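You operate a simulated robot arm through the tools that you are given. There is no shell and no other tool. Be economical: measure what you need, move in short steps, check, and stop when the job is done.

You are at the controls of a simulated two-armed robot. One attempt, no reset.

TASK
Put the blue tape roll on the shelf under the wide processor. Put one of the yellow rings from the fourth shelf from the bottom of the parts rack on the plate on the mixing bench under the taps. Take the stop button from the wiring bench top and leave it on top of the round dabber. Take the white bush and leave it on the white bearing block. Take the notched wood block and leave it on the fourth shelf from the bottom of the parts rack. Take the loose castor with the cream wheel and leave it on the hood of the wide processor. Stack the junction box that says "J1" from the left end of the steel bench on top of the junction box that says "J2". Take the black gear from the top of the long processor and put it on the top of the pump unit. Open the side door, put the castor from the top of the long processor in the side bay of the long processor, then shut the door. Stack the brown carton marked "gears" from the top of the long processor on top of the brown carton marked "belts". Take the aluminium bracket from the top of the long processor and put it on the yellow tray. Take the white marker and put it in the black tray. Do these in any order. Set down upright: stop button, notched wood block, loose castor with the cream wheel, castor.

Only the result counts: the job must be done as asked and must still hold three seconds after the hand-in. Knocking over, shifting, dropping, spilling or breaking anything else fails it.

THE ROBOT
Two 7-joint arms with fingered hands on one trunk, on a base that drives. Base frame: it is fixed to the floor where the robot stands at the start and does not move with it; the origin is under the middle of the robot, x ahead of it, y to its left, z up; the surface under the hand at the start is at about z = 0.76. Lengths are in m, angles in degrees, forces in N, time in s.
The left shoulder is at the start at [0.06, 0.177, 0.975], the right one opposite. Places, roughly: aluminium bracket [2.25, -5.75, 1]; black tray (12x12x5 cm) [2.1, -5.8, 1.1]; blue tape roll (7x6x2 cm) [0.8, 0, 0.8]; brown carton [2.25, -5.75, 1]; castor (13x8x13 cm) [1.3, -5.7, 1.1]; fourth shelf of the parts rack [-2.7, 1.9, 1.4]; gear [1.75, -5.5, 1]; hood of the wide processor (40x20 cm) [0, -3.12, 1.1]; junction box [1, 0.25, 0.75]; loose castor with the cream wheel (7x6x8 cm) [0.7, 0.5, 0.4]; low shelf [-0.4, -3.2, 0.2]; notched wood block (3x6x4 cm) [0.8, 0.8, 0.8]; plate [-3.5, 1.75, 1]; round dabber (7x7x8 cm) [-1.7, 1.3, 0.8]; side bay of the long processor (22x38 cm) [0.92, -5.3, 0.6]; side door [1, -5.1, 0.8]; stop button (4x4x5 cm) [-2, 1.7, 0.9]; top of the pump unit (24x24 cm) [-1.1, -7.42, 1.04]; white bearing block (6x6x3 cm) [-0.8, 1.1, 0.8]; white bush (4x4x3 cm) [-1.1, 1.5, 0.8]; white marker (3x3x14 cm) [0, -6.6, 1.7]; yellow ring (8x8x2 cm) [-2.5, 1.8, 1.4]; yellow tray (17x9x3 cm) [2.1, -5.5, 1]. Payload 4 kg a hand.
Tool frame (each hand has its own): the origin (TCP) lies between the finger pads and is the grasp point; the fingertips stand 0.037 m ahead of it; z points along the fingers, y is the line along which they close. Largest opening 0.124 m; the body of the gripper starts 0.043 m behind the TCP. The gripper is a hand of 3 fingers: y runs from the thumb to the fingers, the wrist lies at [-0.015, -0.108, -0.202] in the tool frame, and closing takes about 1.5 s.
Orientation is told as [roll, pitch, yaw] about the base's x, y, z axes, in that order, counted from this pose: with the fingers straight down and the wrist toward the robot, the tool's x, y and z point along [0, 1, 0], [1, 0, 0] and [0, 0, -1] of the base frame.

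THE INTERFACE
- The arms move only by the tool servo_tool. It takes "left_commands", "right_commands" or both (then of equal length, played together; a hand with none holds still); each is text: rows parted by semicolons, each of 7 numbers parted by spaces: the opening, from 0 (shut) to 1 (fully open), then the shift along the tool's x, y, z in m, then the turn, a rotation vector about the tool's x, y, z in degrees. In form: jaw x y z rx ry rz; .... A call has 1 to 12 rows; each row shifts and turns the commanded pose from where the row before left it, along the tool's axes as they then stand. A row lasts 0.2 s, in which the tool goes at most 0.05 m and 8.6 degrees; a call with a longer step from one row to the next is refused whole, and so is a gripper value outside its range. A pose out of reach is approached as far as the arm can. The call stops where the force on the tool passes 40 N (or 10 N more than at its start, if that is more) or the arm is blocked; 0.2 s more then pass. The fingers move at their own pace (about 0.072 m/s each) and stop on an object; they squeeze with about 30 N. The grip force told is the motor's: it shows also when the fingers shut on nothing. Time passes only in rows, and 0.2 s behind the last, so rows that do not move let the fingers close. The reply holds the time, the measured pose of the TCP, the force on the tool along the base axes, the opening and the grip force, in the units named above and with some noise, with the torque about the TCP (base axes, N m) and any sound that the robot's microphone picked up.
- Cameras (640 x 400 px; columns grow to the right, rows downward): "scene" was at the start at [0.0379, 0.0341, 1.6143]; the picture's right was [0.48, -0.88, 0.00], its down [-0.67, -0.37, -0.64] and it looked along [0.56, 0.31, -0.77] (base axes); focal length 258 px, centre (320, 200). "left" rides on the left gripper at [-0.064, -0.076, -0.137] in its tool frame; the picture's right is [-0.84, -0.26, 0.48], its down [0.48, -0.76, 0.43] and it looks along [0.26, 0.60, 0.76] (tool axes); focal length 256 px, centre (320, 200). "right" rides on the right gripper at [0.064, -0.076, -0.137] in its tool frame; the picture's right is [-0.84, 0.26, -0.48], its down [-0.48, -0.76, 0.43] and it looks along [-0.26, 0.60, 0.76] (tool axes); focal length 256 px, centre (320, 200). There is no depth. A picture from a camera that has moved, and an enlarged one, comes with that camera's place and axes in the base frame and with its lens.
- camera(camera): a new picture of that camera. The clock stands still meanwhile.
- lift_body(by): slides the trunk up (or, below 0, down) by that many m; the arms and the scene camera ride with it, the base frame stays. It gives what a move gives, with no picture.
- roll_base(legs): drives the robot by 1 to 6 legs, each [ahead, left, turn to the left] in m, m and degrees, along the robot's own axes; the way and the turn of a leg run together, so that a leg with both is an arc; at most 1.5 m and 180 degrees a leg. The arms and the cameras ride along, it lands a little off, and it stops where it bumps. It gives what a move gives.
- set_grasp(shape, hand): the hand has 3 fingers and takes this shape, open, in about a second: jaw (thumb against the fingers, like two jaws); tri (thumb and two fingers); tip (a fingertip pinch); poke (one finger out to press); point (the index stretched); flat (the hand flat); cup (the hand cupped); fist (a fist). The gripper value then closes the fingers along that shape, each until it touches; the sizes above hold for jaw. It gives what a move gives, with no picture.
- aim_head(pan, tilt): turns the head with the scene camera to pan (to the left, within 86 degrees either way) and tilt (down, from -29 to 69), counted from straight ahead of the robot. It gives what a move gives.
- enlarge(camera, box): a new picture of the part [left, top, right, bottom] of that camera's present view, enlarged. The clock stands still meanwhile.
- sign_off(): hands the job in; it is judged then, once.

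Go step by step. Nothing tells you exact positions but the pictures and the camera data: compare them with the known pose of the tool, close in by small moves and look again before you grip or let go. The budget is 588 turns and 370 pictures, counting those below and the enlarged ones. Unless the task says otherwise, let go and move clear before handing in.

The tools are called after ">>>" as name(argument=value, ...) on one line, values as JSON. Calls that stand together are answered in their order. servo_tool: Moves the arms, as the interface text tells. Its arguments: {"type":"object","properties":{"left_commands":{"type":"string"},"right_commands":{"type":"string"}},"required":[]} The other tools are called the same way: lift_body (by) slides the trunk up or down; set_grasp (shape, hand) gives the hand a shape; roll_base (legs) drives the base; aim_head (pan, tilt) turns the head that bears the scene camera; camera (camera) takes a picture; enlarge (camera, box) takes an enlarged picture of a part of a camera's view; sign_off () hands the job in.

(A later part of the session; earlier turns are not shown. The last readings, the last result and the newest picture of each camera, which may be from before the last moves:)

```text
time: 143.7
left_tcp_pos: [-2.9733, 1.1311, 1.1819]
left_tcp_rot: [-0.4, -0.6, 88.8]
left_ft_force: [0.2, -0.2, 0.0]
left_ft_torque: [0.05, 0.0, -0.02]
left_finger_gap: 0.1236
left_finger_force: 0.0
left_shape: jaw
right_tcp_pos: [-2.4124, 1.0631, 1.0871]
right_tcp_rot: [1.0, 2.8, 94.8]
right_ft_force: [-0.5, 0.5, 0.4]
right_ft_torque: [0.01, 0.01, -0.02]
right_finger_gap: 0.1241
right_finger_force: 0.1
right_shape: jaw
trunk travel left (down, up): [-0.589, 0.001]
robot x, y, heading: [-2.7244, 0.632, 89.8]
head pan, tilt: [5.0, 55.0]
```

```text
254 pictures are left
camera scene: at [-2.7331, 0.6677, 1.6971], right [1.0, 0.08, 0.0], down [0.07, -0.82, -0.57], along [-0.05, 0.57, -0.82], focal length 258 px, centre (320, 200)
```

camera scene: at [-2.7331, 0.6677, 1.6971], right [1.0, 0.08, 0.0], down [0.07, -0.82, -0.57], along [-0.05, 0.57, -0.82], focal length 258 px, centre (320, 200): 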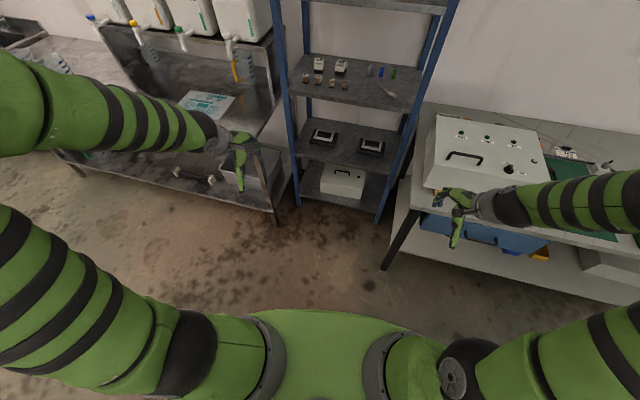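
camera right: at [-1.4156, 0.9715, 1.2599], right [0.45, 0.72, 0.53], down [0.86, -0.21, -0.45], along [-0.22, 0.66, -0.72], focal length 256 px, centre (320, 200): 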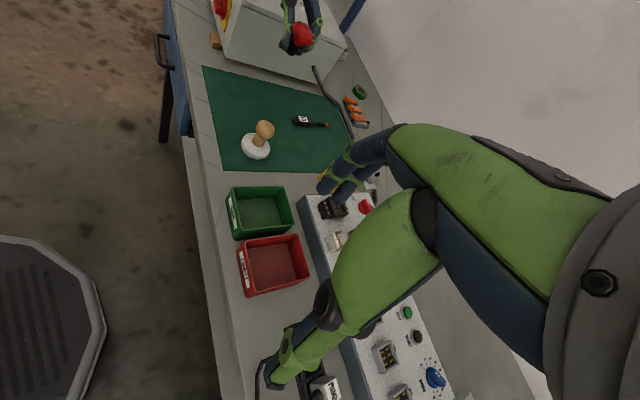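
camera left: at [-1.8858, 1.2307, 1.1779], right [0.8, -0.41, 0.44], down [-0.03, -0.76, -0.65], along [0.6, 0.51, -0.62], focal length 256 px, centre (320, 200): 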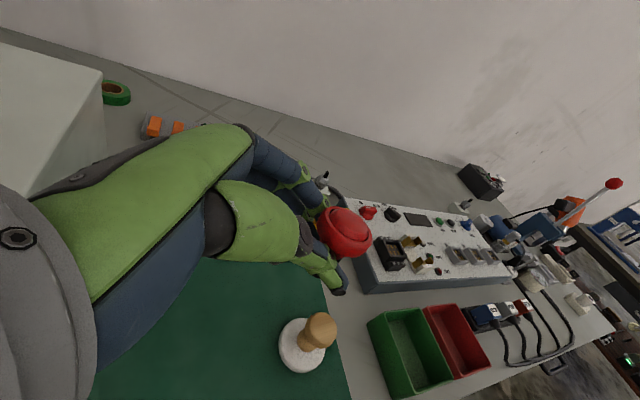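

Ring B is at (-2.53, 1.80, 1.39), straight ahead of the right shoulder if I stand at x≈-2.70. I ready the arms: right hand up, left hand aside over the mixing bench side, then creep forward.

>>> servo_tool(left_commands="1 0.04 0 0 0 0 0;1 0.04 0 0 0 0 0;1 0.04 0 0 0 0 0;1 0.04 0 0 0 0 0;1 0.04 0 0 0 0 0;1 0 0 0 0 0 0;1 0 0 0 0 0 0;1 0 0 0 0 0 0", right_commands="1 0 0 -0.05 0 0 0;1 0 0 -0.05 0 0 0;1 0 0 -0.05 0 0 0;1 0 0 -0.05 0 0 0;1 0 0 -0.05 0 0 0;1 0 0 -0.05 0 0 0;1 0 0 -0.05 0 0 0;1 0 0 -0.05 0 0 0")

>>> roll_base(legs=[[0.3, -0.02, 0]])

>>> camera(camera="scene")

```text
time: 145.5
left_tcp_pos: [-3.1731, 1.1367, 1.1813]
left_tcp_rot: [-0.5, -0.5, 88.7]
left_ft_force: [-0.5, 0.2, 0.0]
left_ft_torque: [0.01, 0.03, -0.01]
left_finger_gap: 0.1237
left_finger_force: 0.0
left_shape: jaw
right_tcp_pos: [-2.4038, 1.084, 1.4672]
right_tcp_rot: [0.9, 2.7, 94.8]
right_ft_force: [-0.3, -0.1, -0.3]
right_ft_torque: [-0.02, -0.05, 0.01]
right_finger_gap: 0.1238
right_finger_force: 0.0
right_shape: jaw
right hand out of reach, approached as far as the arm can: row 1
trunk travel left (down, up): [-0.589, 0.001]
robot x, y, heading: [-2.7267, 0.6257, 89.7]
head pan, tilt: [5.0, 55.0]
```

```text
time: 147.5
left_tcp_pos: [-3.1503, 1.4377, 1.1791]
left_tcp_rot: [-0.5, -0.4, 88.7]
left_ft_force: [-0.6, 0.2, 0.1]
left_ft_torque: [-0.06, 0.01, 0.02]
left_finger_gap: 0.1238
left_finger_force: 0.0
left_shape: jaw
right_tcp_pos: [-2.383, 1.3845, 1.4667]
right_tcp_rot: [0.9, 2.9, 94.8]
right_ft_force: [-1.1, 0.6, -1.1]
right_ft_torque: [0.02, -0.01, -0.01]
right_finger_gap: 0.1241
right_finger_force: 0.0
right_shape: jaw
trunk travel left (down, up): [-0.589, 0.001]
robot x, y, heading: [-2.7065, 0.9286, 90.0]
head pan, tilt: [5.0, 55.0]
```

```text
253 pictures are left
camera scene: at [-2.7116, 0.9678, 1.697], right [1.0, 0.08, 0.0], down [0.07, -0.82, -0.57], along [-0.05, 0.57, -0.82], focal length 258 px, centre (320, 200)
```

scene: 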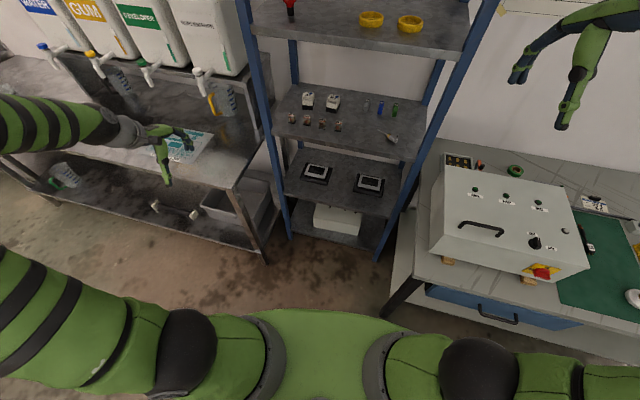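

>>> servo_tool(right_commands="1 0.037 0 0 0 0 4.8;1 0.037 0 0 2.5 0 0;1 0.037 0 0 0 0 0;1 0.037 0 0 0 0 0;1 0 0 0 0 0 0")

>>> roll_base(legs=[[0.15, 0, 0]])

>>> camera(camera="right")

>>> aim_head(pan=0, tilt=25)

>>> camera(camera="scene")

```text
time: 148.7
left_tcp_pos: [-3.15, 1.4354, 1.1819]
left_tcp_rot: [-0.6, -0.5, 88.7]
left_ft_force: [0.7, 0.4, 0.3]
left_ft_torque: [0.03, 0.01, 0.02]
left_finger_gap: 0.1239
left_finger_force: 0.1
left_shape: jaw
right_tcp_pos: [-2.5295, 1.3804, 1.4678]
right_tcp_rot: [0.8, 5.2, 90.0]
right_ft_force: [1.1, 0.9, 0.5]
right_ft_torque: [0.0, 0.0, -0.02]
right_finger_gap: 0.1239
right_finger_force: 0.2
right_shape: jaw
trunk travel left (down, up): [-0.589, 0.001]
robot x, y, heading: [-2.7069, 0.9294, 89.7]
head pan, tilt: [5.0, 55.0]
```

```text
time: 150.1
left_tcp_pos: [-3.1512, 1.5866, 1.1806]
left_tcp_rot: [-0.4, -0.5, 88.9]
left_ft_force: [0.4, 0.9, -0.2]
left_ft_torque: [-0.04, 0.02, -0.01]
left_finger_gap: 0.1241
left_finger_force: 0.0
left_shape: jaw
right_tcp_pos: [-2.53, 1.5318, 1.4694]
right_tcp_rot: [0.6, 5.5, 90.1]
right_ft_force: [-0.4, 1.1, -0.7]
right_ft_torque: [-0.04, -0.01, -0.01]
right_finger_gap: 0.1239
right_finger_force: 0.3
right_shape: jaw
trunk travel left (down, up): [-0.589, 0.001]
robot x, y, heading: [-2.7071, 1.0762, 89.6]
head pan, tilt: [5.0, 55.0]
```

```text
252 pictures are left
camera right: at [-2.5924, 1.4699, 1.6114], right [0.84, 0.3, 0.45], down [0.48, -0.8, -0.37], along [0.25, 0.52, -0.82], focal length 256 px, centre (320, 200)
```

right: 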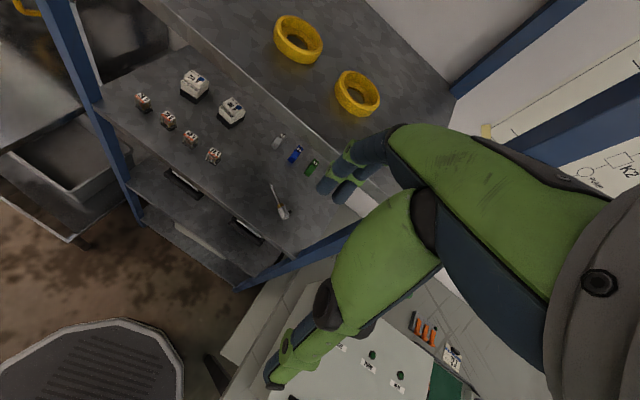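

```text
time: 151.0
left_tcp_pos: [-3.1511, 1.5851, 1.1811]
left_tcp_rot: [-0.5, -0.5, 88.8]
left_ft_force: [0.0, 0.4, 0.3]
left_ft_torque: [0.0, 0.0, -0.02]
left_finger_gap: 0.1241
left_finger_force: 0.2
left_shape: jaw
right_tcp_pos: [-2.53, 1.5303, 1.4695]
right_tcp_rot: [0.6, 5.4, 90.1]
right_ft_force: [-0.2, 0.0, -0.4]
right_ft_torque: [0.01, -0.02, -0.02]
right_finger_gap: 0.1238
right_finger_force: 0.1
right_shape: jaw
trunk travel left (down, up): [-0.589, 0.001]
robot x, y, heading: [-2.7052, 1.075, 89.7]
head pan, tilt: [0.0, 25.0]
```

```text
251 pictures are left
camera scene: at [-2.705, 1.1366, 1.7409], right [1.0, 0.0, 0.0], down [0.0, -0.42, -0.91], along [0.0, 0.91, -0.42], focal length 258 px, centre (320, 200)
```

scene: 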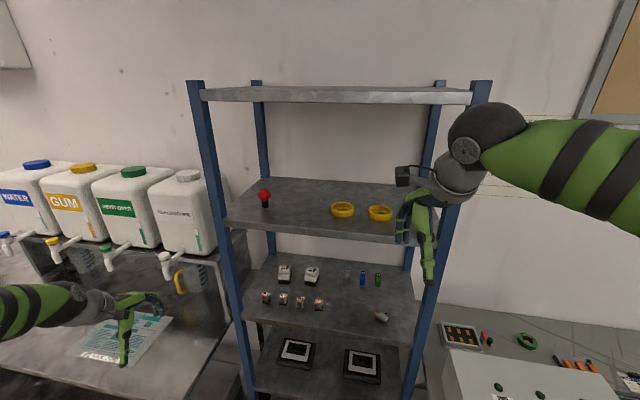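

Both views agree on ring B at (-2.530, 1.801). I'll pinch its front wall: fingers in the hole, thumb outside, with an 8° outward tilt so the wrist stays outside the shelf.

>>> servo_tool(right_commands="0.45 0 0 0 -6.7 0 0;0.45 0 0 0 -6.7 0 0;0.45 0 0.04 0.0055 0 0 0;0.45 0 0.04 0.0055 0 0 0;0.45 0 0.04 0.0055 0 0 0;0.45 0 0.04 0.0055 0 0 0;0.45 0 0.03 0.0045 0 0 0;0.45 0 0 0 0 0 0")

>>> camera(camera="right")

>>> enlarge(camera="scene", box=[320, 150, 480, 270])

```text
time: 152.8
left_tcp_pos: [-3.1513, 1.5842, 1.1825]
left_tcp_rot: [-0.5, -0.6, 88.8]
left_ft_force: [0.0, 0.8, 0.2]
left_ft_torque: [0.04, 0.05, 0.01]
left_finger_gap: 0.1239
left_finger_force: 0.1
left_shape: jaw
right_tcp_pos: [-2.5293, 1.7217, 1.4689]
right_tcp_rot: [0.6, -8.0, 90.0]
right_ft_force: [0.2, 0.2, 0.3]
right_ft_torque: [0.02, 0.02, 0.03]
right_finger_gap: 0.0561
right_finger_force: 0.2
right_shape: jaw
trunk travel left (down, up): [-0.589, 0.001]
robot x, y, heading: [-2.7044, 1.079, 89.8]
head pan, tilt: [0.0, 25.0]
```

```text
250 pictures are left
camera right: at [-2.5921, 1.6278, 1.5941], right [0.84, 0.19, 0.5], down [0.48, -0.69, -0.54], along [0.25, 0.7, -0.67], focal length 256 px, centre (320, 200)
```

right: 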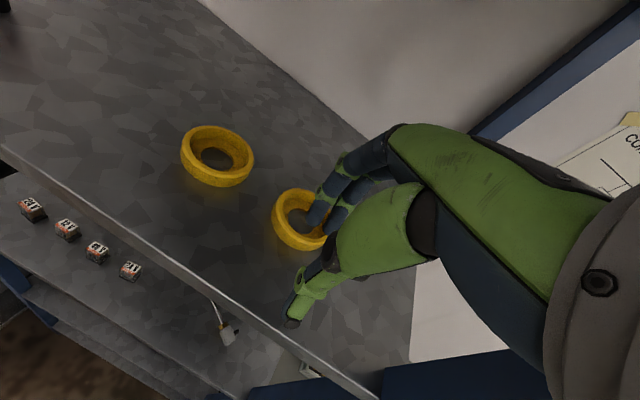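

```text
3.33 times, centred on (400, 210) of scene
camera zoom: at [-2.7048, 1.1356, 1.7411], right [1.0, 0.0, 0.0], down [0.0, -0.42, -0.91], along [0.0, 0.91, -0.42], focal length 858 px, centre (53, 167)
```

zoom: 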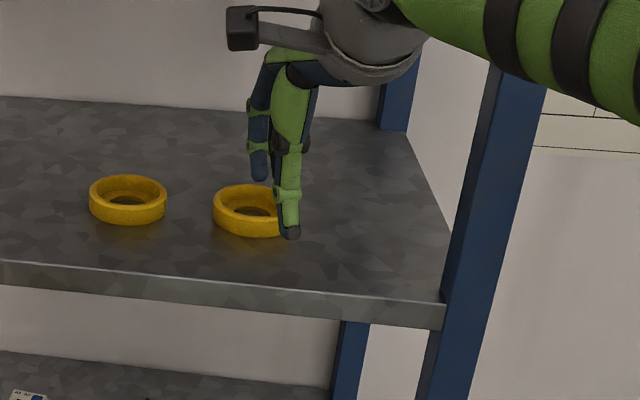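

The ring measures only ≈6.6 cm across; a diametric grip with 8° tilt works better. I move over it with the jaws at 8.5 cm.

>>> servo_tool(right_commands="0.7 0.003 0 0 0 0 0;0.7 0.003 0.0352 0.012 0 0 0;0.7 0 0.0352 0.012 0 0 0;0.7 0 0 0 0 0 0")

>>> camera(camera="right")

>>> enlarge(camera="scene", box=[320, 150, 480, 270])

```text
time: 153.8
left_tcp_pos: [-3.1514, 1.5838, 1.1806]
left_tcp_rot: [-0.5, -0.5, 88.8]
left_ft_force: [-0.5, 0.0, -0.1]
left_ft_torque: [0.03, -0.02, 0.03]
left_finger_gap: 0.1239
left_finger_force: 0.0
left_shape: jaw
right_tcp_pos: [-2.5366, 1.7953, 1.4543]
right_tcp_rot: [0.7, -8.1, 89.9]
right_ft_force: [-0.5, -0.6, 1.0]
right_ft_torque: [0.0, 0.02, 0.03]
right_finger_gap: 0.0866
right_finger_force: 0.1
right_shape: jaw
trunk travel left (down, up): [-0.589, 0.001]
robot x, y, heading: [-2.7023, 1.077, 89.9]
head pan, tilt: [0.0, 25.0]
```

```text
248 pictures are left
camera right: at [-2.5989, 1.7017, 1.5793], right [0.84, 0.19, 0.5], down [0.48, -0.69, -0.54], along [0.25, 0.7, -0.67], focal length 256 px, centre (320, 200)
```

right: 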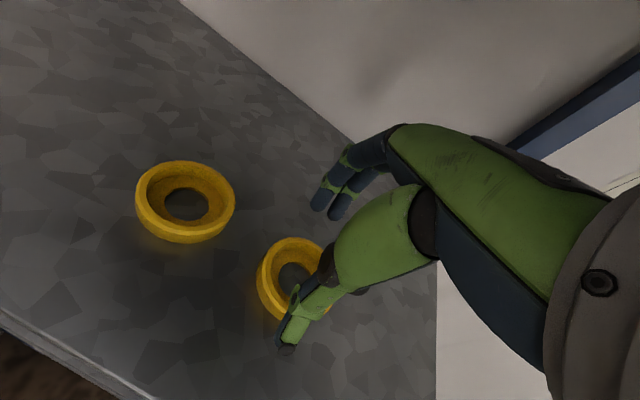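

```text
3.33 times, centred on (400, 210) of scene
camera zoom: at [-2.705, 1.1358, 1.7411], right [1.0, 0.0, 0.0], down [0.0, -0.42, -0.91], along [0.0, 0.91, -0.42], focal length 858 px, centre (53, 167)
```

zoom: 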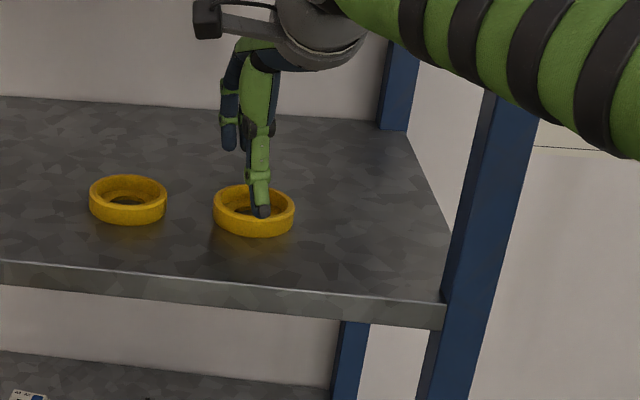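

>>> servo_tool(right_commands="0.8 -0.004 0.002 0 0 0 0;0.8 0 -0.0014 0.01 0 0 0;0.8 0 -0.0014 0.01 0 0 0;0.8 0 0 0 0 0 0")

>>> camera(camera="right")

>>> enlarge(camera="scene", box=[340, 180, 440, 255])

```text
time: 154.8
left_tcp_pos: [-3.1519, 1.5846, 1.1806]
left_tcp_rot: [-0.5, -0.5, 88.9]
left_ft_force: [-0.3, 0.1, 0.1]
left_ft_torque: [0.02, 0.03, -0.01]
left_finger_gap: 0.1237
left_finger_force: 0.0
left_shape: jaw
right_tcp_pos: [-2.5337, 1.7979, 1.4347]
right_tcp_rot: [0.5, -8.0, 90.0]
right_ft_force: [0.3, -0.2, 0.1]
right_ft_torque: [0.03, 0.0, -0.02]
right_finger_gap: 0.0994
right_finger_force: 0.0
right_shape: jaw
trunk travel left (down, up): [-0.589, 0.001]
robot x, y, heading: [-2.7056, 1.0733, 89.9]
head pan, tilt: [0.0, 25.0]
```

```text
246 pictures are left
camera right: at [-2.5954, 1.7038, 1.5596], right [0.84, 0.19, 0.5], down [0.48, -0.69, -0.54], along [0.25, 0.7, -0.67], focal length 256 px, centre (320, 200)
```

right: 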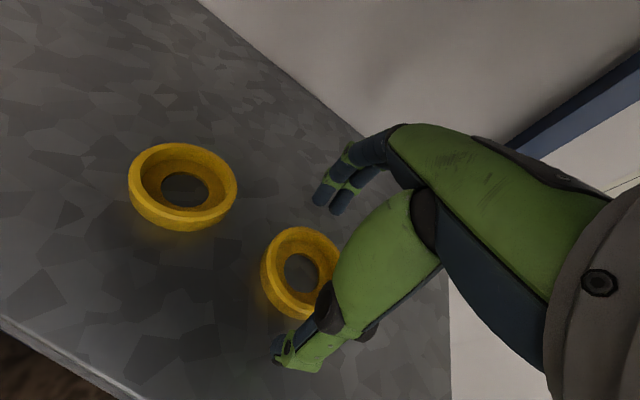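

```text
5.33 times, centred on (390, 218) of scene
camera zoom: at [-2.7051, 1.1366, 1.741], right [1.0, 0.0, 0.0], down [0.0, -0.42, -0.91], along [0.0, 0.91, -0.42], focal length 1373 px, centre (-53, 107)
```

zoom: 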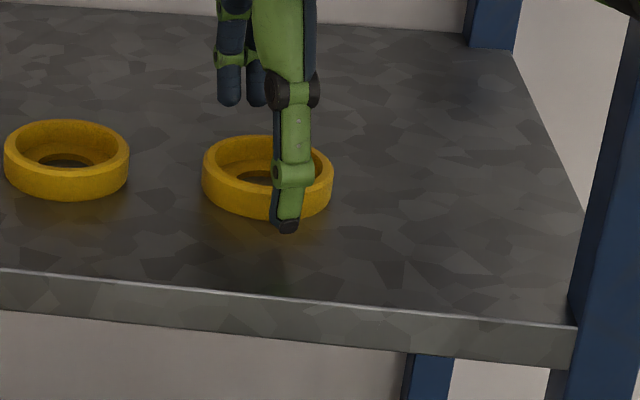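

>>> servo_tool(right_commands="0.8 0 -0.001 0.007 0 0 0;0.65 0 0 0 0 0 0;0.5 0 0 0 0 0 0;0.3 0 0 0 0 0 0;0.2 0 0 0 0 0 0;0 0 0 0 0 0 0;0 0 0 0 0 0 0")

>>> enlarge(camera="scene", box=[340, 180, 440, 255])

>>> camera(camera="right")

```text
time: 156.4
left_tcp_pos: [-3.1522, 1.5847, 1.1813]
left_tcp_rot: [-0.5, -0.5, 88.8]
left_ft_force: [0.4, 0.3, -0.2]
left_ft_torque: [-0.03, 0.0, 0.02]
left_finger_gap: 0.1239
left_finger_force: 0.1
left_shape: jaw
right_tcp_pos: [-2.532, 1.7976, 1.4296]
right_tcp_rot: [0.6, -8.1, 89.9]
right_ft_force: [0.1, 0.1, 6.6]
right_ft_torque: [0.06, -0.02, -0.03]
right_finger_gap: 0.0611
right_finger_force: 29.7
right_shape: jaw
trunk travel left (down, up): [-0.589, 0.001]
robot x, y, heading: [-2.7038, 1.0771, 89.9]
head pan, tilt: [0.0, 25.0]
```

```text
5.33 times, centred on (390, 218) of scene
camera zoom: at [-2.705, 1.1359, 1.7411], right [1.0, 0.0, 0.0], down [0.0, -0.42, -0.91], along [0.0, 0.91, -0.42], focal length 1373 px, centre (-53, 107)
```

zoom: 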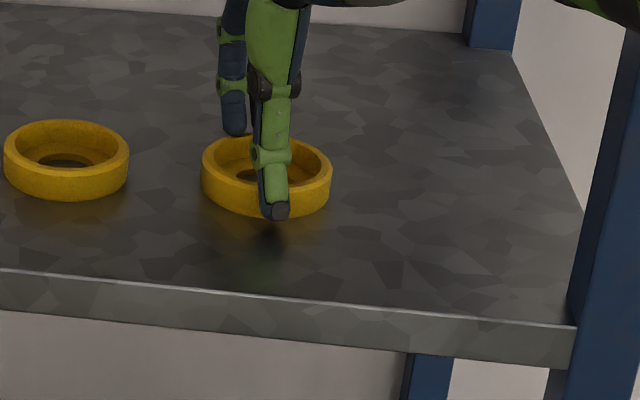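

```text
243 pictures are left
camera right: at [-2.595, 1.703, 1.5536], right [0.84, 0.19, 0.5], down [0.48, -0.69, -0.54], along [0.25, 0.7, -0.67], focal length 256 px, centre (320, 200)
```

right: 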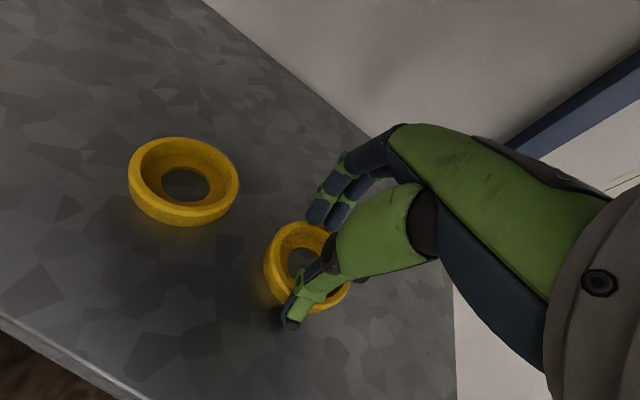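

>>> servo_tool(right_commands="0 0 0.001 -0.01 0 0 0;0 0 0.0014 -0.012 0 0 0;0 0 0 0 0 0 0")

>>> enlarge(camera="scene", box=[340, 180, 440, 255])

```text
time: 157.2
left_tcp_pos: [-3.1524, 1.5832, 1.1808]
left_tcp_rot: [-0.6, -0.5, 88.8]
left_ft_force: [0.2, -0.1, 0.4]
left_ft_torque: [0.0, -0.01, 0.0]
left_finger_gap: 0.1239
left_finger_force: 0.0
left_shape: jaw
right_tcp_pos: [-2.5324, 1.7971, 1.4487]
right_tcp_rot: [0.6, -8.0, 89.9]
right_ft_force: [0.5, 0.4, -0.3]
right_ft_torque: [0.01, 0.0, 0.02]
right_finger_gap: 0.0609
right_finger_force: 30.0
right_shape: jaw
trunk travel left (down, up): [-0.589, 0.001]
robot x, y, heading: [-2.7062, 1.079, 89.7]
head pan, tilt: [0.0, 25.0]
```

```text
5.33 times, centred on (390, 218) of scene
camera zoom: at [-2.705, 1.1365, 1.741], right [1.0, 0.0, 0.0], down [0.0, -0.42, -0.91], along [0.0, 0.91, -0.42], focal length 1373 px, centre (-53, 107)
```

zoom: 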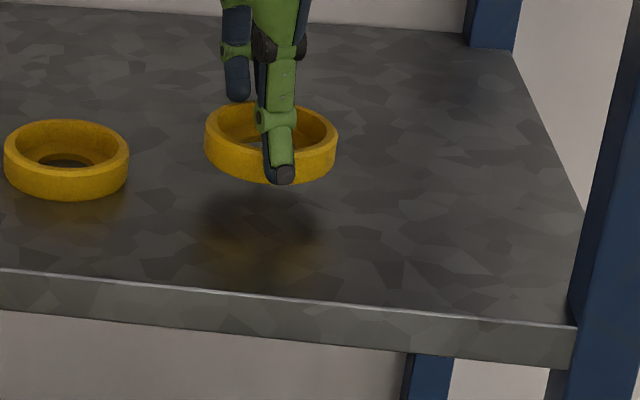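

The ring is lifted. I withdraw it from the shelf and back the base off.

>>> servo_tool(right_commands="0 0 -0.0445 -0.006 0 0 0;0 0 -0.0445 -0.006 0 0 0;0 0 -0.0445 -0.006 0 0 0;0 0 -0.0445 -0.006 0 0 0;0 0 -0.0445 -0.006 0 0 0;0 0 0 0 0 0 0")

>>> roll_base(legs=[[-0.3, 0, 0]])

>>> servo_tool(left_commands="1 -0.04 0 0 0 0 0;1 -0.04 0 0 0 0 0;1 -0.04 0 0 0 0 0;1 -0.04 0 0 0 0 0;1 -0.04 0 0 0 0 0;1 -0.04 0 0 0 0 0", right_commands="0 0 0 0.05 0 0 0;0 0 0 0.05 0 0 0;0 0 0 0.04 4 0 0;0 0 0 0.04 4 0 0;0 0 0 0 0 0 0;0 0 0 0 0 0 0")

>>> camera(camera="right")

```text
time: 158.6
left_tcp_pos: [-3.1509, 1.5847, 1.1814]
left_tcp_rot: [-0.5, -0.4, 88.9]
left_ft_force: [-0.1, 0.5, 0.5]
left_ft_torque: [0.01, 0.02, 0.0]
left_finger_gap: 0.1239
left_finger_force: 0.1
left_shape: jaw
right_tcp_pos: [-2.5322, 1.5745, 1.4491]
right_tcp_rot: [0.6, -8.0, 89.9]
right_ft_force: [-0.5, 1.0, -0.9]
right_ft_torque: [0.01, 0.02, 0.01]
right_finger_gap: 0.0608
right_finger_force: 29.4
right_shape: jaw
trunk travel left (down, up): [-0.589, 0.001]
robot x, y, heading: [-2.7064, 1.0714, 89.7]
head pan, tilt: [0.0, 25.0]
```

```text
time: 160.7
left_tcp_pos: [-3.1516, 1.2823, 1.1827]
left_tcp_rot: [-0.6, -0.5, 88.7]
left_ft_force: [-0.3, -0.2, -0.5]
left_ft_torque: [0.02, 0.03, -0.01]
left_finger_gap: 0.1238
left_finger_force: 0.0
left_shape: jaw
right_tcp_pos: [-2.5326, 1.2709, 1.4495]
right_tcp_rot: [0.6, -8.1, 89.8]
right_ft_force: [1.6, 0.1, -0.6]
right_ft_torque: [0.02, -0.02, -0.01]
right_finger_gap: 0.0607
right_finger_force: 30.3
right_shape: jaw
trunk travel left (down, up): [-0.589, 0.001]
robot x, y, heading: [-2.7055, 0.7795, 90.0]
head pan, tilt: [0.0, 25.0]
```

```text
time: 162.1
left_tcp_pos: [-2.9114, 1.2796, 1.1822]
left_tcp_rot: [-0.4, -0.5, 88.7]
left_ft_force: [0.4, 0.2, 0.2]
left_ft_torque: [-0.03, 0.01, 0.01]
left_finger_gap: 0.1238
left_finger_force: 0.2
left_shape: jaw
right_tcp_pos: [-2.5338, 1.2944, 1.2697]
right_tcp_rot: [0.6, 0.0, 89.9]
right_ft_force: [-0.5, 0.5, 0.1]
right_ft_torque: [-0.02, 0.0, 0.0]
right_finger_gap: 0.0606
right_finger_force: 30.0
right_shape: jaw
trunk travel left (down, up): [-0.589, 0.001]
robot x, y, heading: [-2.7043, 0.7764, 89.9]
head pan, tilt: [0.0, 25.0]
```

```text
241 pictures are left
camera right: at [-2.596, 1.2196, 1.4064], right [0.84, 0.26, 0.47], down [0.48, -0.76, -0.44], along [0.25, 0.6, -0.76], focal length 256 px, centre (320, 200)
```

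right: 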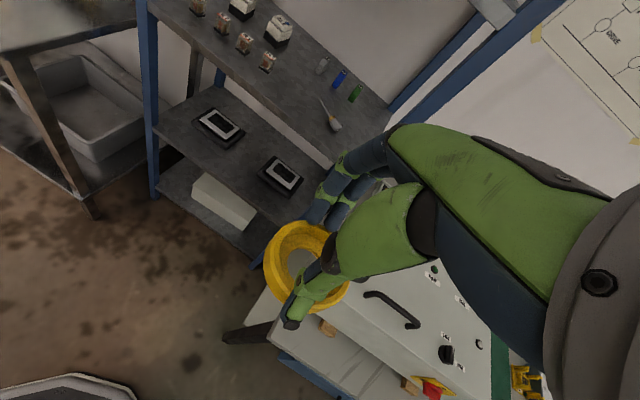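

>>> roll_base(legs=[[0, 0.85, 0], [0.25, 0, 0]])

>>> aim_head(pan=0, tilt=38)

>>> camera(camera="scene")

>>> camera(camera="right")

```text
time: 168.0
left_tcp_pos: [-3.7632, 1.5351, 1.1826]
left_tcp_rot: [-0.5, -0.4, 88.9]
left_ft_force: [-0.2, -0.6, -0.3]
left_ft_torque: [-0.03, 0.01, -0.01]
left_finger_gap: 0.1236
left_finger_force: 0.1
left_shape: jaw
right_tcp_pos: [-3.3857, 1.5508, 1.2703]
right_tcp_rot: [0.6, 0.0, 90.0]
right_ft_force: [0.1, 0.1, -0.5]
right_ft_torque: [-0.03, -0.01, 0.0]
right_finger_gap: 0.0606
right_finger_force: 30.1
right_shape: jaw
trunk travel left (down, up): [-0.589, 0.001]
robot x, y, heading: [-3.5614, 1.0312, 89.8]
head pan, tilt: [0.0, 25.0]
```

```text
time: 168.8
left_tcp_pos: [-3.765, 1.5346, 1.1831]
left_tcp_rot: [-0.5, -0.5, 88.8]
left_ft_force: [0.6, -0.3, 0.2]
left_ft_torque: [-0.01, -0.01, 0.0]
left_finger_gap: 0.1238
left_finger_force: 0.1
left_shape: jaw
right_tcp_pos: [-3.386, 1.5491, 1.2699]
right_tcp_rot: [0.6, -0.1, 90.0]
right_ft_force: [0.7, 0.6, 0.5]
right_ft_torque: [0.0, -0.01, 0.01]
right_finger_gap: 0.0605
right_finger_force: 30.3
right_shape: jaw
trunk travel left (down, up): [-0.589, 0.001]
robot x, y, heading: [-3.5567, 1.0356, 89.7]
head pan, tilt: [0.0, 38.0]
```

```text
240 pictures are left
camera scene: at [-3.5578, 1.085, 1.7208], right [1.0, 0.0, 0.0], down [0.0, -0.62, -0.79], along [0.0, 0.79, -0.62], focal length 258 px, centre (320, 200)
```

scene: 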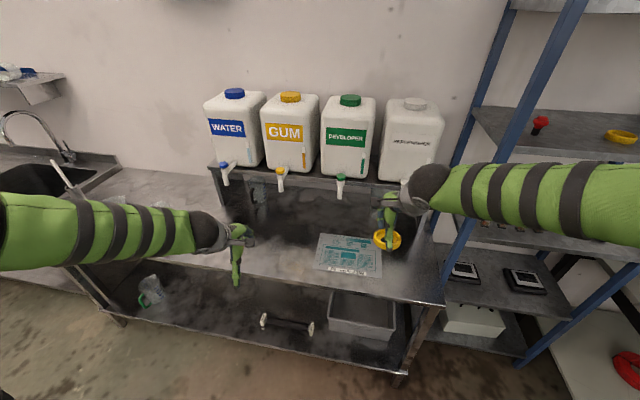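

```text
239 pictures are left
camera right: at [-3.4487, 1.4743, 1.4068], right [0.84, 0.26, 0.47], down [0.48, -0.76, -0.44], along [0.25, 0.6, -0.76], focal length 256 px, centre (320, 200)
```

right: 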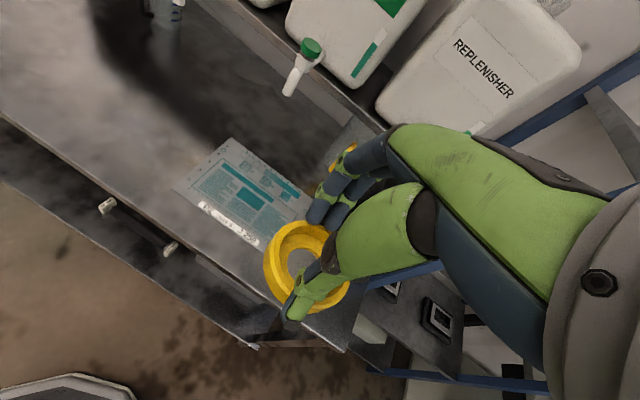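

>>> enlarge(camera="scene", box=[290, 210, 410, 300])

>>> enlarge(camera="right", box=[150, 110, 350, 260])

```text
4.44 times, centred on (350, 255) of scene
camera zoom: at [-3.5578, 1.085, 1.7208], right [1.0, 0.0, 0.0], down [0.0, -0.62, -0.79], along [0.0, 0.79, -0.62], focal length 1144 px, centre (187, -44)
```

zoom: 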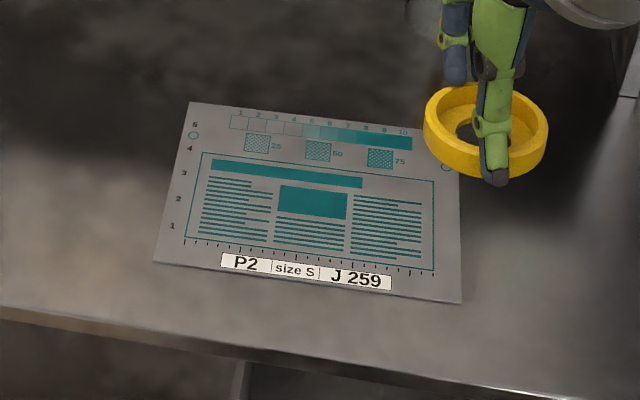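

```text
2.67 times, centred on (250, 185) of right
camera zoom: at [-3.4487, 1.4743, 1.4068], right [0.84, 0.26, 0.47], down [0.48, -0.76, -0.44], along [0.25, 0.6, -0.76], focal length 683 px, centre (507, 240)
```

zoom: 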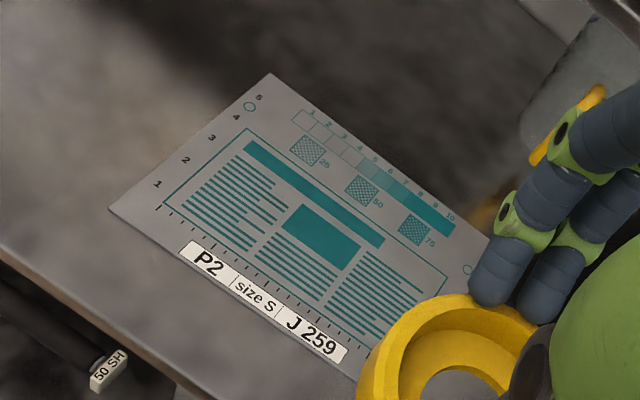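

The bench top is near z≈0.84 with the plate centred around (-3.44, 1.82). I go closer and lower the ring over it.

>>> roll_base(legs=[[0.15, 0, 0]])

>>> servo_tool(right_commands="0 0.025 0.03 0.02 0 0 0;0 0.025 0.03 0.02 0 0 0;0 0.0 0.035 0.03 0 0 0;0 0 0 0.04 0 0 0;0 0 0 0.04 0 0 0;0 0 0 0.04 0 0 0;0 0 0 0 0 0 0")

>>> camera(camera="right")

>>> camera(camera="scene")

```text
time: 170.2
left_tcp_pos: [-3.763, 1.687, 1.182]
left_tcp_rot: [-0.5, -0.4, 88.6]
left_ft_force: [0.6, 0.3, -0.4]
left_ft_torque: [-0.06, 0.0, 0.0]
left_finger_gap: 0.1236
left_finger_force: 0.0
left_shape: jaw
right_tcp_pos: [-3.386, 1.7016, 1.2688]
right_tcp_rot: [0.7, 0.1, 89.9]
right_ft_force: [1.7, 1.0, 0.3]
right_ft_torque: [-0.04, 0.01, -0.03]
right_finger_gap: 0.0604
right_finger_force: 29.5
right_shape: jaw
trunk travel left (down, up): [-0.589, 0.001]
robot x, y, heading: [-3.5584, 1.1806, 89.8]
head pan, tilt: [0.0, 38.0]
```

```text
time: 171.8
left_tcp_pos: [-3.7636, 1.6853, 1.1824]
left_tcp_rot: [-0.5, -0.4, 88.8]
left_ft_force: [-0.7, 0.8, 0.2]
left_ft_torque: [0.01, 0.0, -0.02]
left_finger_gap: 0.1238
left_finger_force: 0.0
left_shape: jaw
right_tcp_pos: [-3.4372, 1.796, 1.0795]
right_tcp_rot: [0.7, 0.0, 90.0]
right_ft_force: [-0.7, -0.1, 0.3]
right_ft_torque: [0.0, 0.0, 0.02]
right_finger_gap: 0.0606
right_finger_force: 30.5
right_shape: jaw
trunk travel left (down, up): [-0.589, 0.001]
robot x, y, heading: [-3.5607, 1.1796, 89.7]
head pan, tilt: [0.0, 38.0]
```

```text
236 pictures are left
camera right: at [-3.4998, 1.7195, 1.2172], right [0.84, 0.26, 0.47], down [0.48, -0.76, -0.44], along [0.25, 0.6, -0.76], focal length 256 px, centre (320, 200)
```

right: 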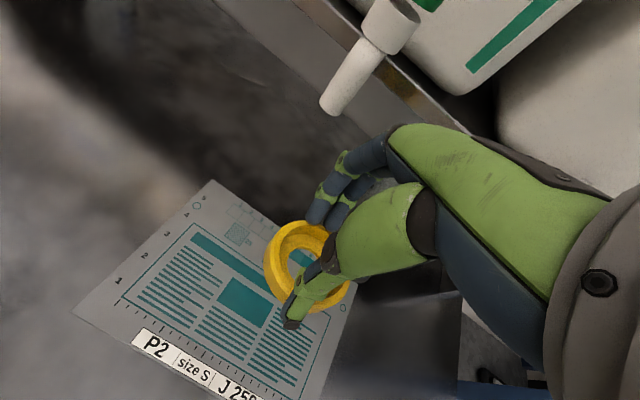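

```text
235 pictures are left
camera scene: at [-3.5571, 1.235, 1.7207], right [1.0, 0.0, 0.0], down [0.0, -0.62, -0.79], along [0.0, 0.79, -0.62], focal length 258 px, centre (320, 200)
```

scene: 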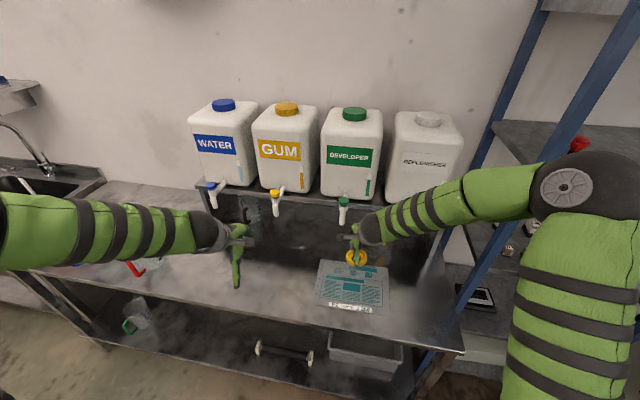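

The ring is over the plate. I descend in steps until contact.

>>> servo_tool(right_commands="0 0 -0.005 0.04 0 0 0;0 0 0 0.04 0 0 0;0 0 0 0.03 0 0 0;0 0 0 0 0 0 0")

>>> camera(camera="right")

>>> enlarge(camera="scene", box=[300, 220, 420, 320])

```text
time: 172.8
left_tcp_pos: [-3.7633, 1.6835, 1.1838]
left_tcp_rot: [-0.5, -0.4, 88.6]
left_ft_force: [0.5, -0.4, -0.3]
left_ft_torque: [0.0, -0.02, 0.0]
left_finger_gap: 0.1238
left_finger_force: 0.1
left_shape: jaw
right_tcp_pos: [-3.4385, 1.7909, 0.9707]
right_tcp_rot: [0.6, 0.0, 90.0]
right_ft_force: [0.9, -0.7, -0.9]
right_ft_torque: [-0.01, 0.0, -0.03]
right_finger_gap: 0.0603
right_finger_force: 29.8
right_shape: jaw
trunk travel left (down, up): [-0.589, 0.001]
robot x, y, heading: [-3.5554, 1.179, 89.8]
head pan, tilt: [0.0, 38.0]
```

```text
234 pictures are left
camera right: at [-3.501, 1.715, 1.1076], right [0.84, 0.26, 0.47], down [0.48, -0.76, -0.44], along [0.25, 0.6, -0.76], focal length 256 px, centre (320, 200)
```

right: 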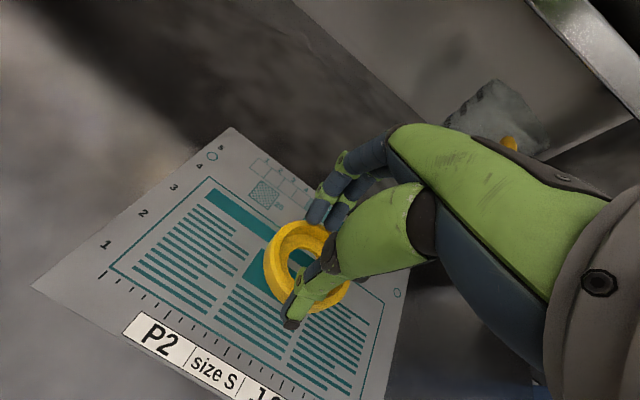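

```text
4.00 times, centred on (360, 270) of scene
camera zoom: at [-3.5572, 1.2349, 1.7207], right [1.0, 0.0, 0.0], down [0.0, -0.62, -0.79], along [0.0, 0.79, -0.62], focal length 1030 px, centre (160, -80)
```

zoom: 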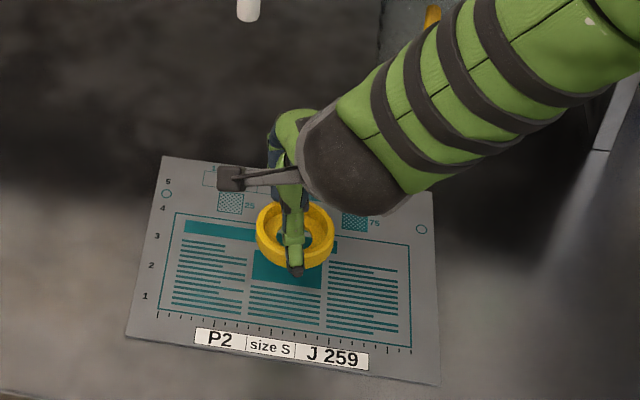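

Central on the plate. I continue down gently.

>>> servo_tool(right_commands="0 0 0 0.03 0 0 0;0 0 0 0 0 0 0")

>>> enlarge(camera="scene", box=[300, 220, 420, 320])

```text
time: 173.3
left_tcp_pos: [-3.7629, 1.6838, 1.1832]
left_tcp_rot: [-0.5, -0.5, 88.7]
left_ft_force: [-0.1, -1.0, 0.4]
left_ft_torque: [0.01, -0.02, 0.0]
left_finger_gap: 0.1237
left_finger_force: 0.0
left_shape: jaw
right_tcp_pos: [-3.4387, 1.7893, 0.9399]
right_tcp_rot: [0.6, -0.1, 90.0]
right_ft_force: [0.1, -0.2, -0.8]
right_ft_torque: [-0.01, 0.0, 0.04]
right_finger_gap: 0.0604
right_finger_force: 29.7
right_shape: jaw
trunk travel left (down, up): [-0.589, 0.001]
robot x, y, heading: [-3.557, 1.1828, 89.7]
head pan, tilt: [0.0, 38.0]
```

```text
4.00 times, centred on (360, 270) of scene
camera zoom: at [-3.5572, 1.2347, 1.7207], right [1.0, 0.0, 0.0], down [0.0, -0.62, -0.79], along [0.0, 0.79, -0.62], focal length 1030 px, centre (160, -80)
```

zoom: 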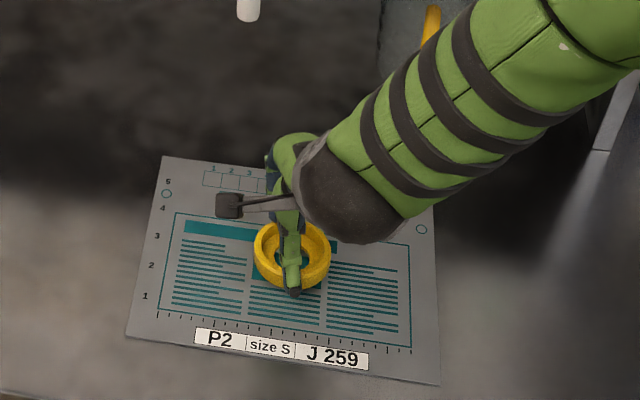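

>>> servo_tool(right_commands="0 0 0 0.015 0 0 0;0 0 0 0 0 0 0")

>>> servo_tool(right_commands="0 0 0 0.01 0 0 0;0 0 0 0 0 0 0")

>>> enlarge(camera="scene", box=[320, 240, 400, 300])

```text
time: 173.8
left_tcp_pos: [-3.7631, 1.6828, 1.1829]
left_tcp_rot: [-0.5, -0.5, 88.8]
left_ft_force: [-0.2, 0.4, -0.4]
left_ft_torque: [-0.01, 0.0, -0.01]
left_finger_gap: 0.1235
left_finger_force: 0.0
left_shape: jaw
right_tcp_pos: [-3.4408, 1.7953, 0.9347]
right_tcp_rot: [0.7, -1.0, 89.9]
right_ft_force: [1.1, -3.7, 23.6]
right_ft_torque: [0.61, -0.01, -0.06]
right_finger_gap: 0.061
right_finger_force: 29.9
right_shape: jaw
trunk travel left (down, up): [-0.589, 0.001]
robot x, y, heading: [-3.5572, 1.1827, 90.0]
head pan, tilt: [0.0, 38.0]
stopped in row 2 (right hand): the force on the tool passed its limit at 43 N (the readings are from after the stop); the commanded pose is now the measured one
```

```text
time: 174.1
left_tcp_pos: [-3.763, 1.6842, 1.1819]
left_tcp_rot: [-0.5, -0.5, 88.7]
left_ft_force: [-1.1, 1.0, 0.2]
left_ft_torque: [0.0, 0.02, 0.01]
left_finger_gap: 0.1238
left_finger_force: 0.0
left_shape: jaw
right_tcp_pos: [-3.4416, 1.7994, 0.9343]
right_tcp_rot: [0.7, -1.9, 89.9]
right_ft_force: [0.8, -4.3, 23.1]
right_ft_torque: [0.58, 0.05, 0.0]
right_finger_gap: 0.0611
right_finger_force: 29.4
right_shape: jaw
trunk travel left (down, up): [-0.589, 0.001]
robot x, y, heading: [-3.5603, 1.1833, 90.0]
head pan, tilt: [0.0, 38.0]
stopped in row 1 (right hand): the force on the tool passed its limit at 47 N (the readings are from after the stop); the commanded pose is now the measured one
```

```text
6.67 times, centred on (360, 270) of scene
camera zoom: at [-3.5574, 1.2341, 1.7207], right [1.0, 0.0, 0.0], down [0.0, -0.62, -0.79], along [0.0, 0.79, -0.62], focal length 1717 px, centre (53, -267)
```

zoom: 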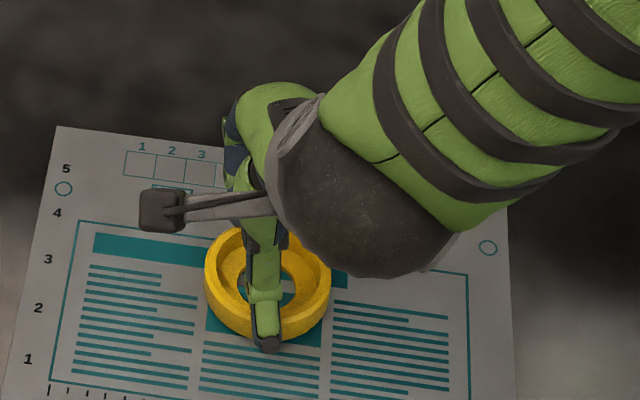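

Contact. I back off slightly, open, and lift straight up.

>>> servo_tool(right_commands="0 0 0 -0.003 0 0 0;0 0 0 0 0 0 0;0.55 0 0 0 0 0 0;0.65 0 0 0 0 0 0;0.8 0 0 0 0 0 0;0.9 0 0 0 0 0 0;0.9 0 0 -0.02 0 0 0;0.9 0 0 -0.04 0 0 0;0.9 0 0 -0.05 0 0 0;0.9 0 -0.04 -0.03 0 0 0;0.9 0 -0.05 0 0 0 0;0.9 0 -0.05 0 0 0 0")

>>> enlarge(camera="scene", box=[300, 220, 420, 320])

```text
time: 176.7
left_tcp_pos: [-3.7646, 1.6843, 1.183]
left_tcp_rot: [-0.6, -0.5, 88.7]
left_ft_force: [0.2, -0.6, -0.4]
left_ft_torque: [-0.03, -0.01, -0.01]
left_finger_gap: 0.1241
left_finger_force: 0.2
left_shape: jaw
right_tcp_pos: [-3.4386, 1.6527, 1.0711]
right_tcp_rot: [0.7, -1.5, 89.9]
right_ft_force: [0.8, 0.1, 0.6]
right_ft_torque: [0.01, -0.01, 0.04]
right_finger_gap: 0.1116
right_finger_force: 0.0
right_shape: jaw
trunk travel left (down, up): [-0.589, 0.001]
robot x, y, heading: [-3.5564, 1.1806, 89.7]
head pan, tilt: [0.0, 38.0]
```

```text
4.00 times, centred on (360, 270) of scene
camera zoom: at [-3.557, 1.2339, 1.7208], right [1.0, 0.0, 0.0], down [0.0, -0.62, -0.79], along [0.0, 0.79, -0.62], focal length 1030 px, centre (160, -80)
```

zoom: 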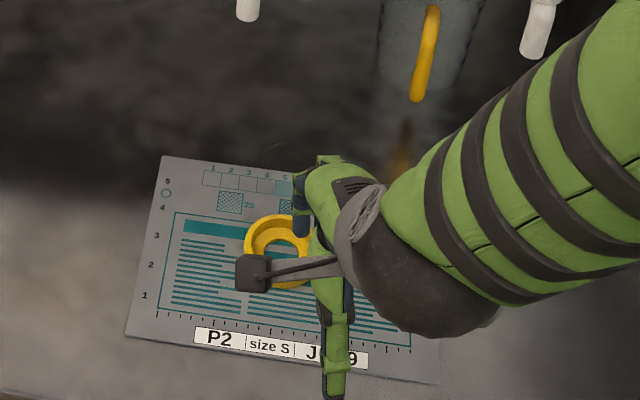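

The ring is on the plate. Now back to the steel bench for the wood block: I raise the right hand, back off, face +x and drive along the aisle.

>>> servo_tool(right_commands="1 0 -0.04 -0.05 0 0 0;1 0 -0.04 -0.05 0 0 0;1 0 0 -0.05 0 0 0")

>>> roll_base(legs=[[-0.6, 0, 0], [0, 0, -89.8], [1.0, 0, 0]])

>>> aim_head(pan=0, tilt=35)

>>> camera(camera="scene")

```text
refused: row 1 steps farther than a row can; nothing moved
```

```text
time: 188.8
left_tcp_pos: [-2.0545, 0.7915, 1.1827]
left_tcp_rot: [-0.5, -0.5, -0.8]
left_ft_force: [-0.4, 0.9, 0.3]
left_ft_torque: [0.01, 0.04, -0.01]
left_finger_gap: 0.1237
left_finger_force: 0.0
left_shape: jaw
right_tcp_pos: [-2.0829, 0.4675, 1.072]
right_tcp_rot: [0.8, -1.5, 0.5]
right_ft_force: [0.2, 0.6, -0.1]
right_ft_torque: [-0.02, 0.0, -0.01]
right_finger_gap: 0.1112
right_finger_force: 0.0
right_shape: jaw
trunk travel left (down, up): [-0.589, 0.001]
robot x, y, heading: [-2.5569, 0.581, 0.4]
head pan, tilt: [0.0, 38.0]
```

```text
time: 189.4
left_tcp_pos: [-2.0548, 0.7916, 1.1827]
left_tcp_rot: [-0.4, -0.4, -0.7]
left_ft_force: [-0.5, 0.7, -0.6]
left_ft_torque: [0.02, -0.01, -0.05]
left_finger_gap: 0.1239
left_finger_force: 0.0
left_shape: jaw
right_tcp_pos: [-2.0828, 0.4662, 1.0713]
right_tcp_rot: [0.7, -1.5, 0.4]
right_ft_force: [-0.1, -0.2, -0.8]
right_ft_torque: [-0.01, 0.01, -0.01]
right_finger_gap: 0.1114
right_finger_force: 0.2
right_shape: jaw
trunk travel left (down, up): [-0.589, 0.001]
robot x, y, heading: [-2.557, 0.5842, 0.3]
head pan, tilt: [0.0, 35.0]
```

```text
229 pictures are left
camera scene: at [-2.4977, 0.5794, 1.7252], right [0.0, -1.0, 0.0], down [-0.57, 0.0, -0.82], along [0.82, 0.0, -0.57], focal length 258 px, centre (320, 200)
```

scene: 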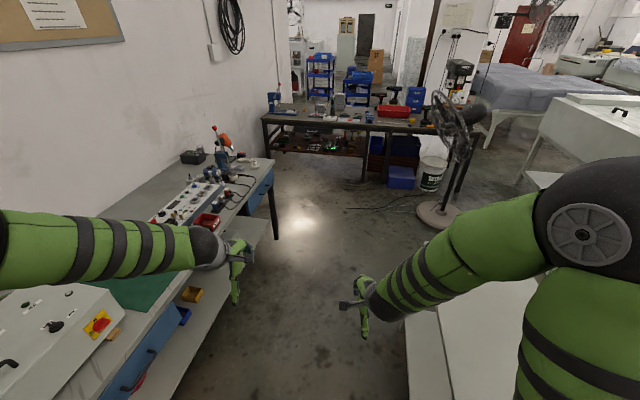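

The aisle is clear. I continue to the steel bench.

>>> roll_base(legs=[[1.0, -0.08, 0], [1.2, 0, 0]])

>>> camera(camera="scene")

```text
time: 200.2
left_tcp_pos: [0.1315, 0.7471, 1.1818]
left_tcp_rot: [-0.6, -0.5, 0.0]
left_ft_force: [-0.5, -0.1, 0.6]
left_ft_torque: [0.0, 0.02, 0.01]
left_finger_gap: 0.124
left_finger_force: 0.0
left_shape: jaw
right_tcp_pos: [0.108, 0.4199, 1.0717]
right_tcp_rot: [0.7, -1.5, 1.1]
right_ft_force: [-0.1, 0.7, 0.3]
right_ft_torque: [0.0, 0.0, 0.02]
right_finger_gap: 0.1111
right_finger_force: 0.0
right_shape: jaw
trunk travel left (down, up): [-0.589, 0.001]
robot x, y, heading: [-0.3618, 0.5293, 1.0]
head pan, tilt: [0.0, 35.0]
```

```text
228 pictures are left
camera scene: at [-0.3077, 0.5279, 1.7252], right [0.02, -1.0, 0.0], down [-0.57, -0.01, -0.82], along [0.82, 0.02, -0.57], focal length 258 px, centre (320, 200)
```

scene: 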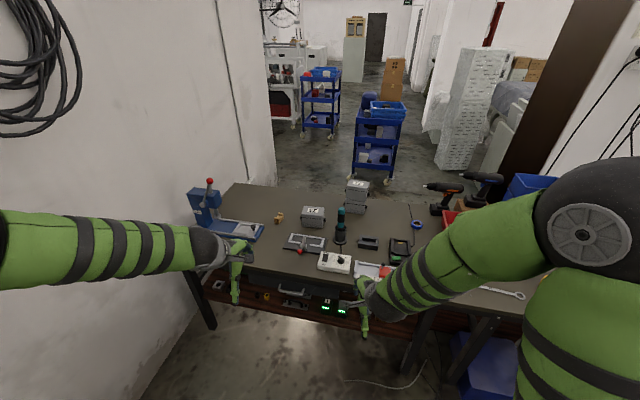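

>>> enlarge(camera="scene", box=[190, 240, 430, 400])

```text
2.50 times, centred on (310, 320) of scene
camera zoom: at [-0.3077, 0.5279, 1.7252], right [0.02, -1.0, 0.0], down [-0.57, -0.01, -0.82], along [0.82, 0.02, -0.57], focal length 644 px, centre (345, -100)
```

zoom: 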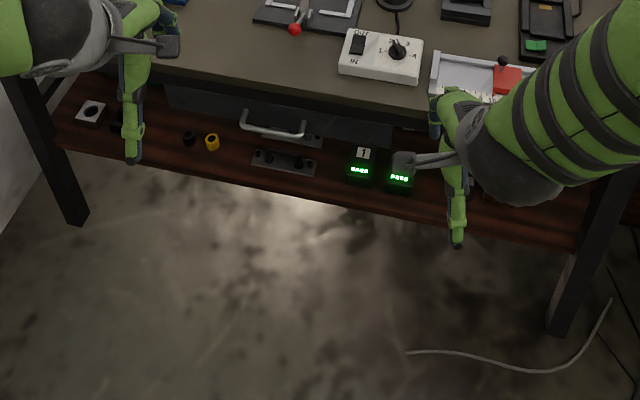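

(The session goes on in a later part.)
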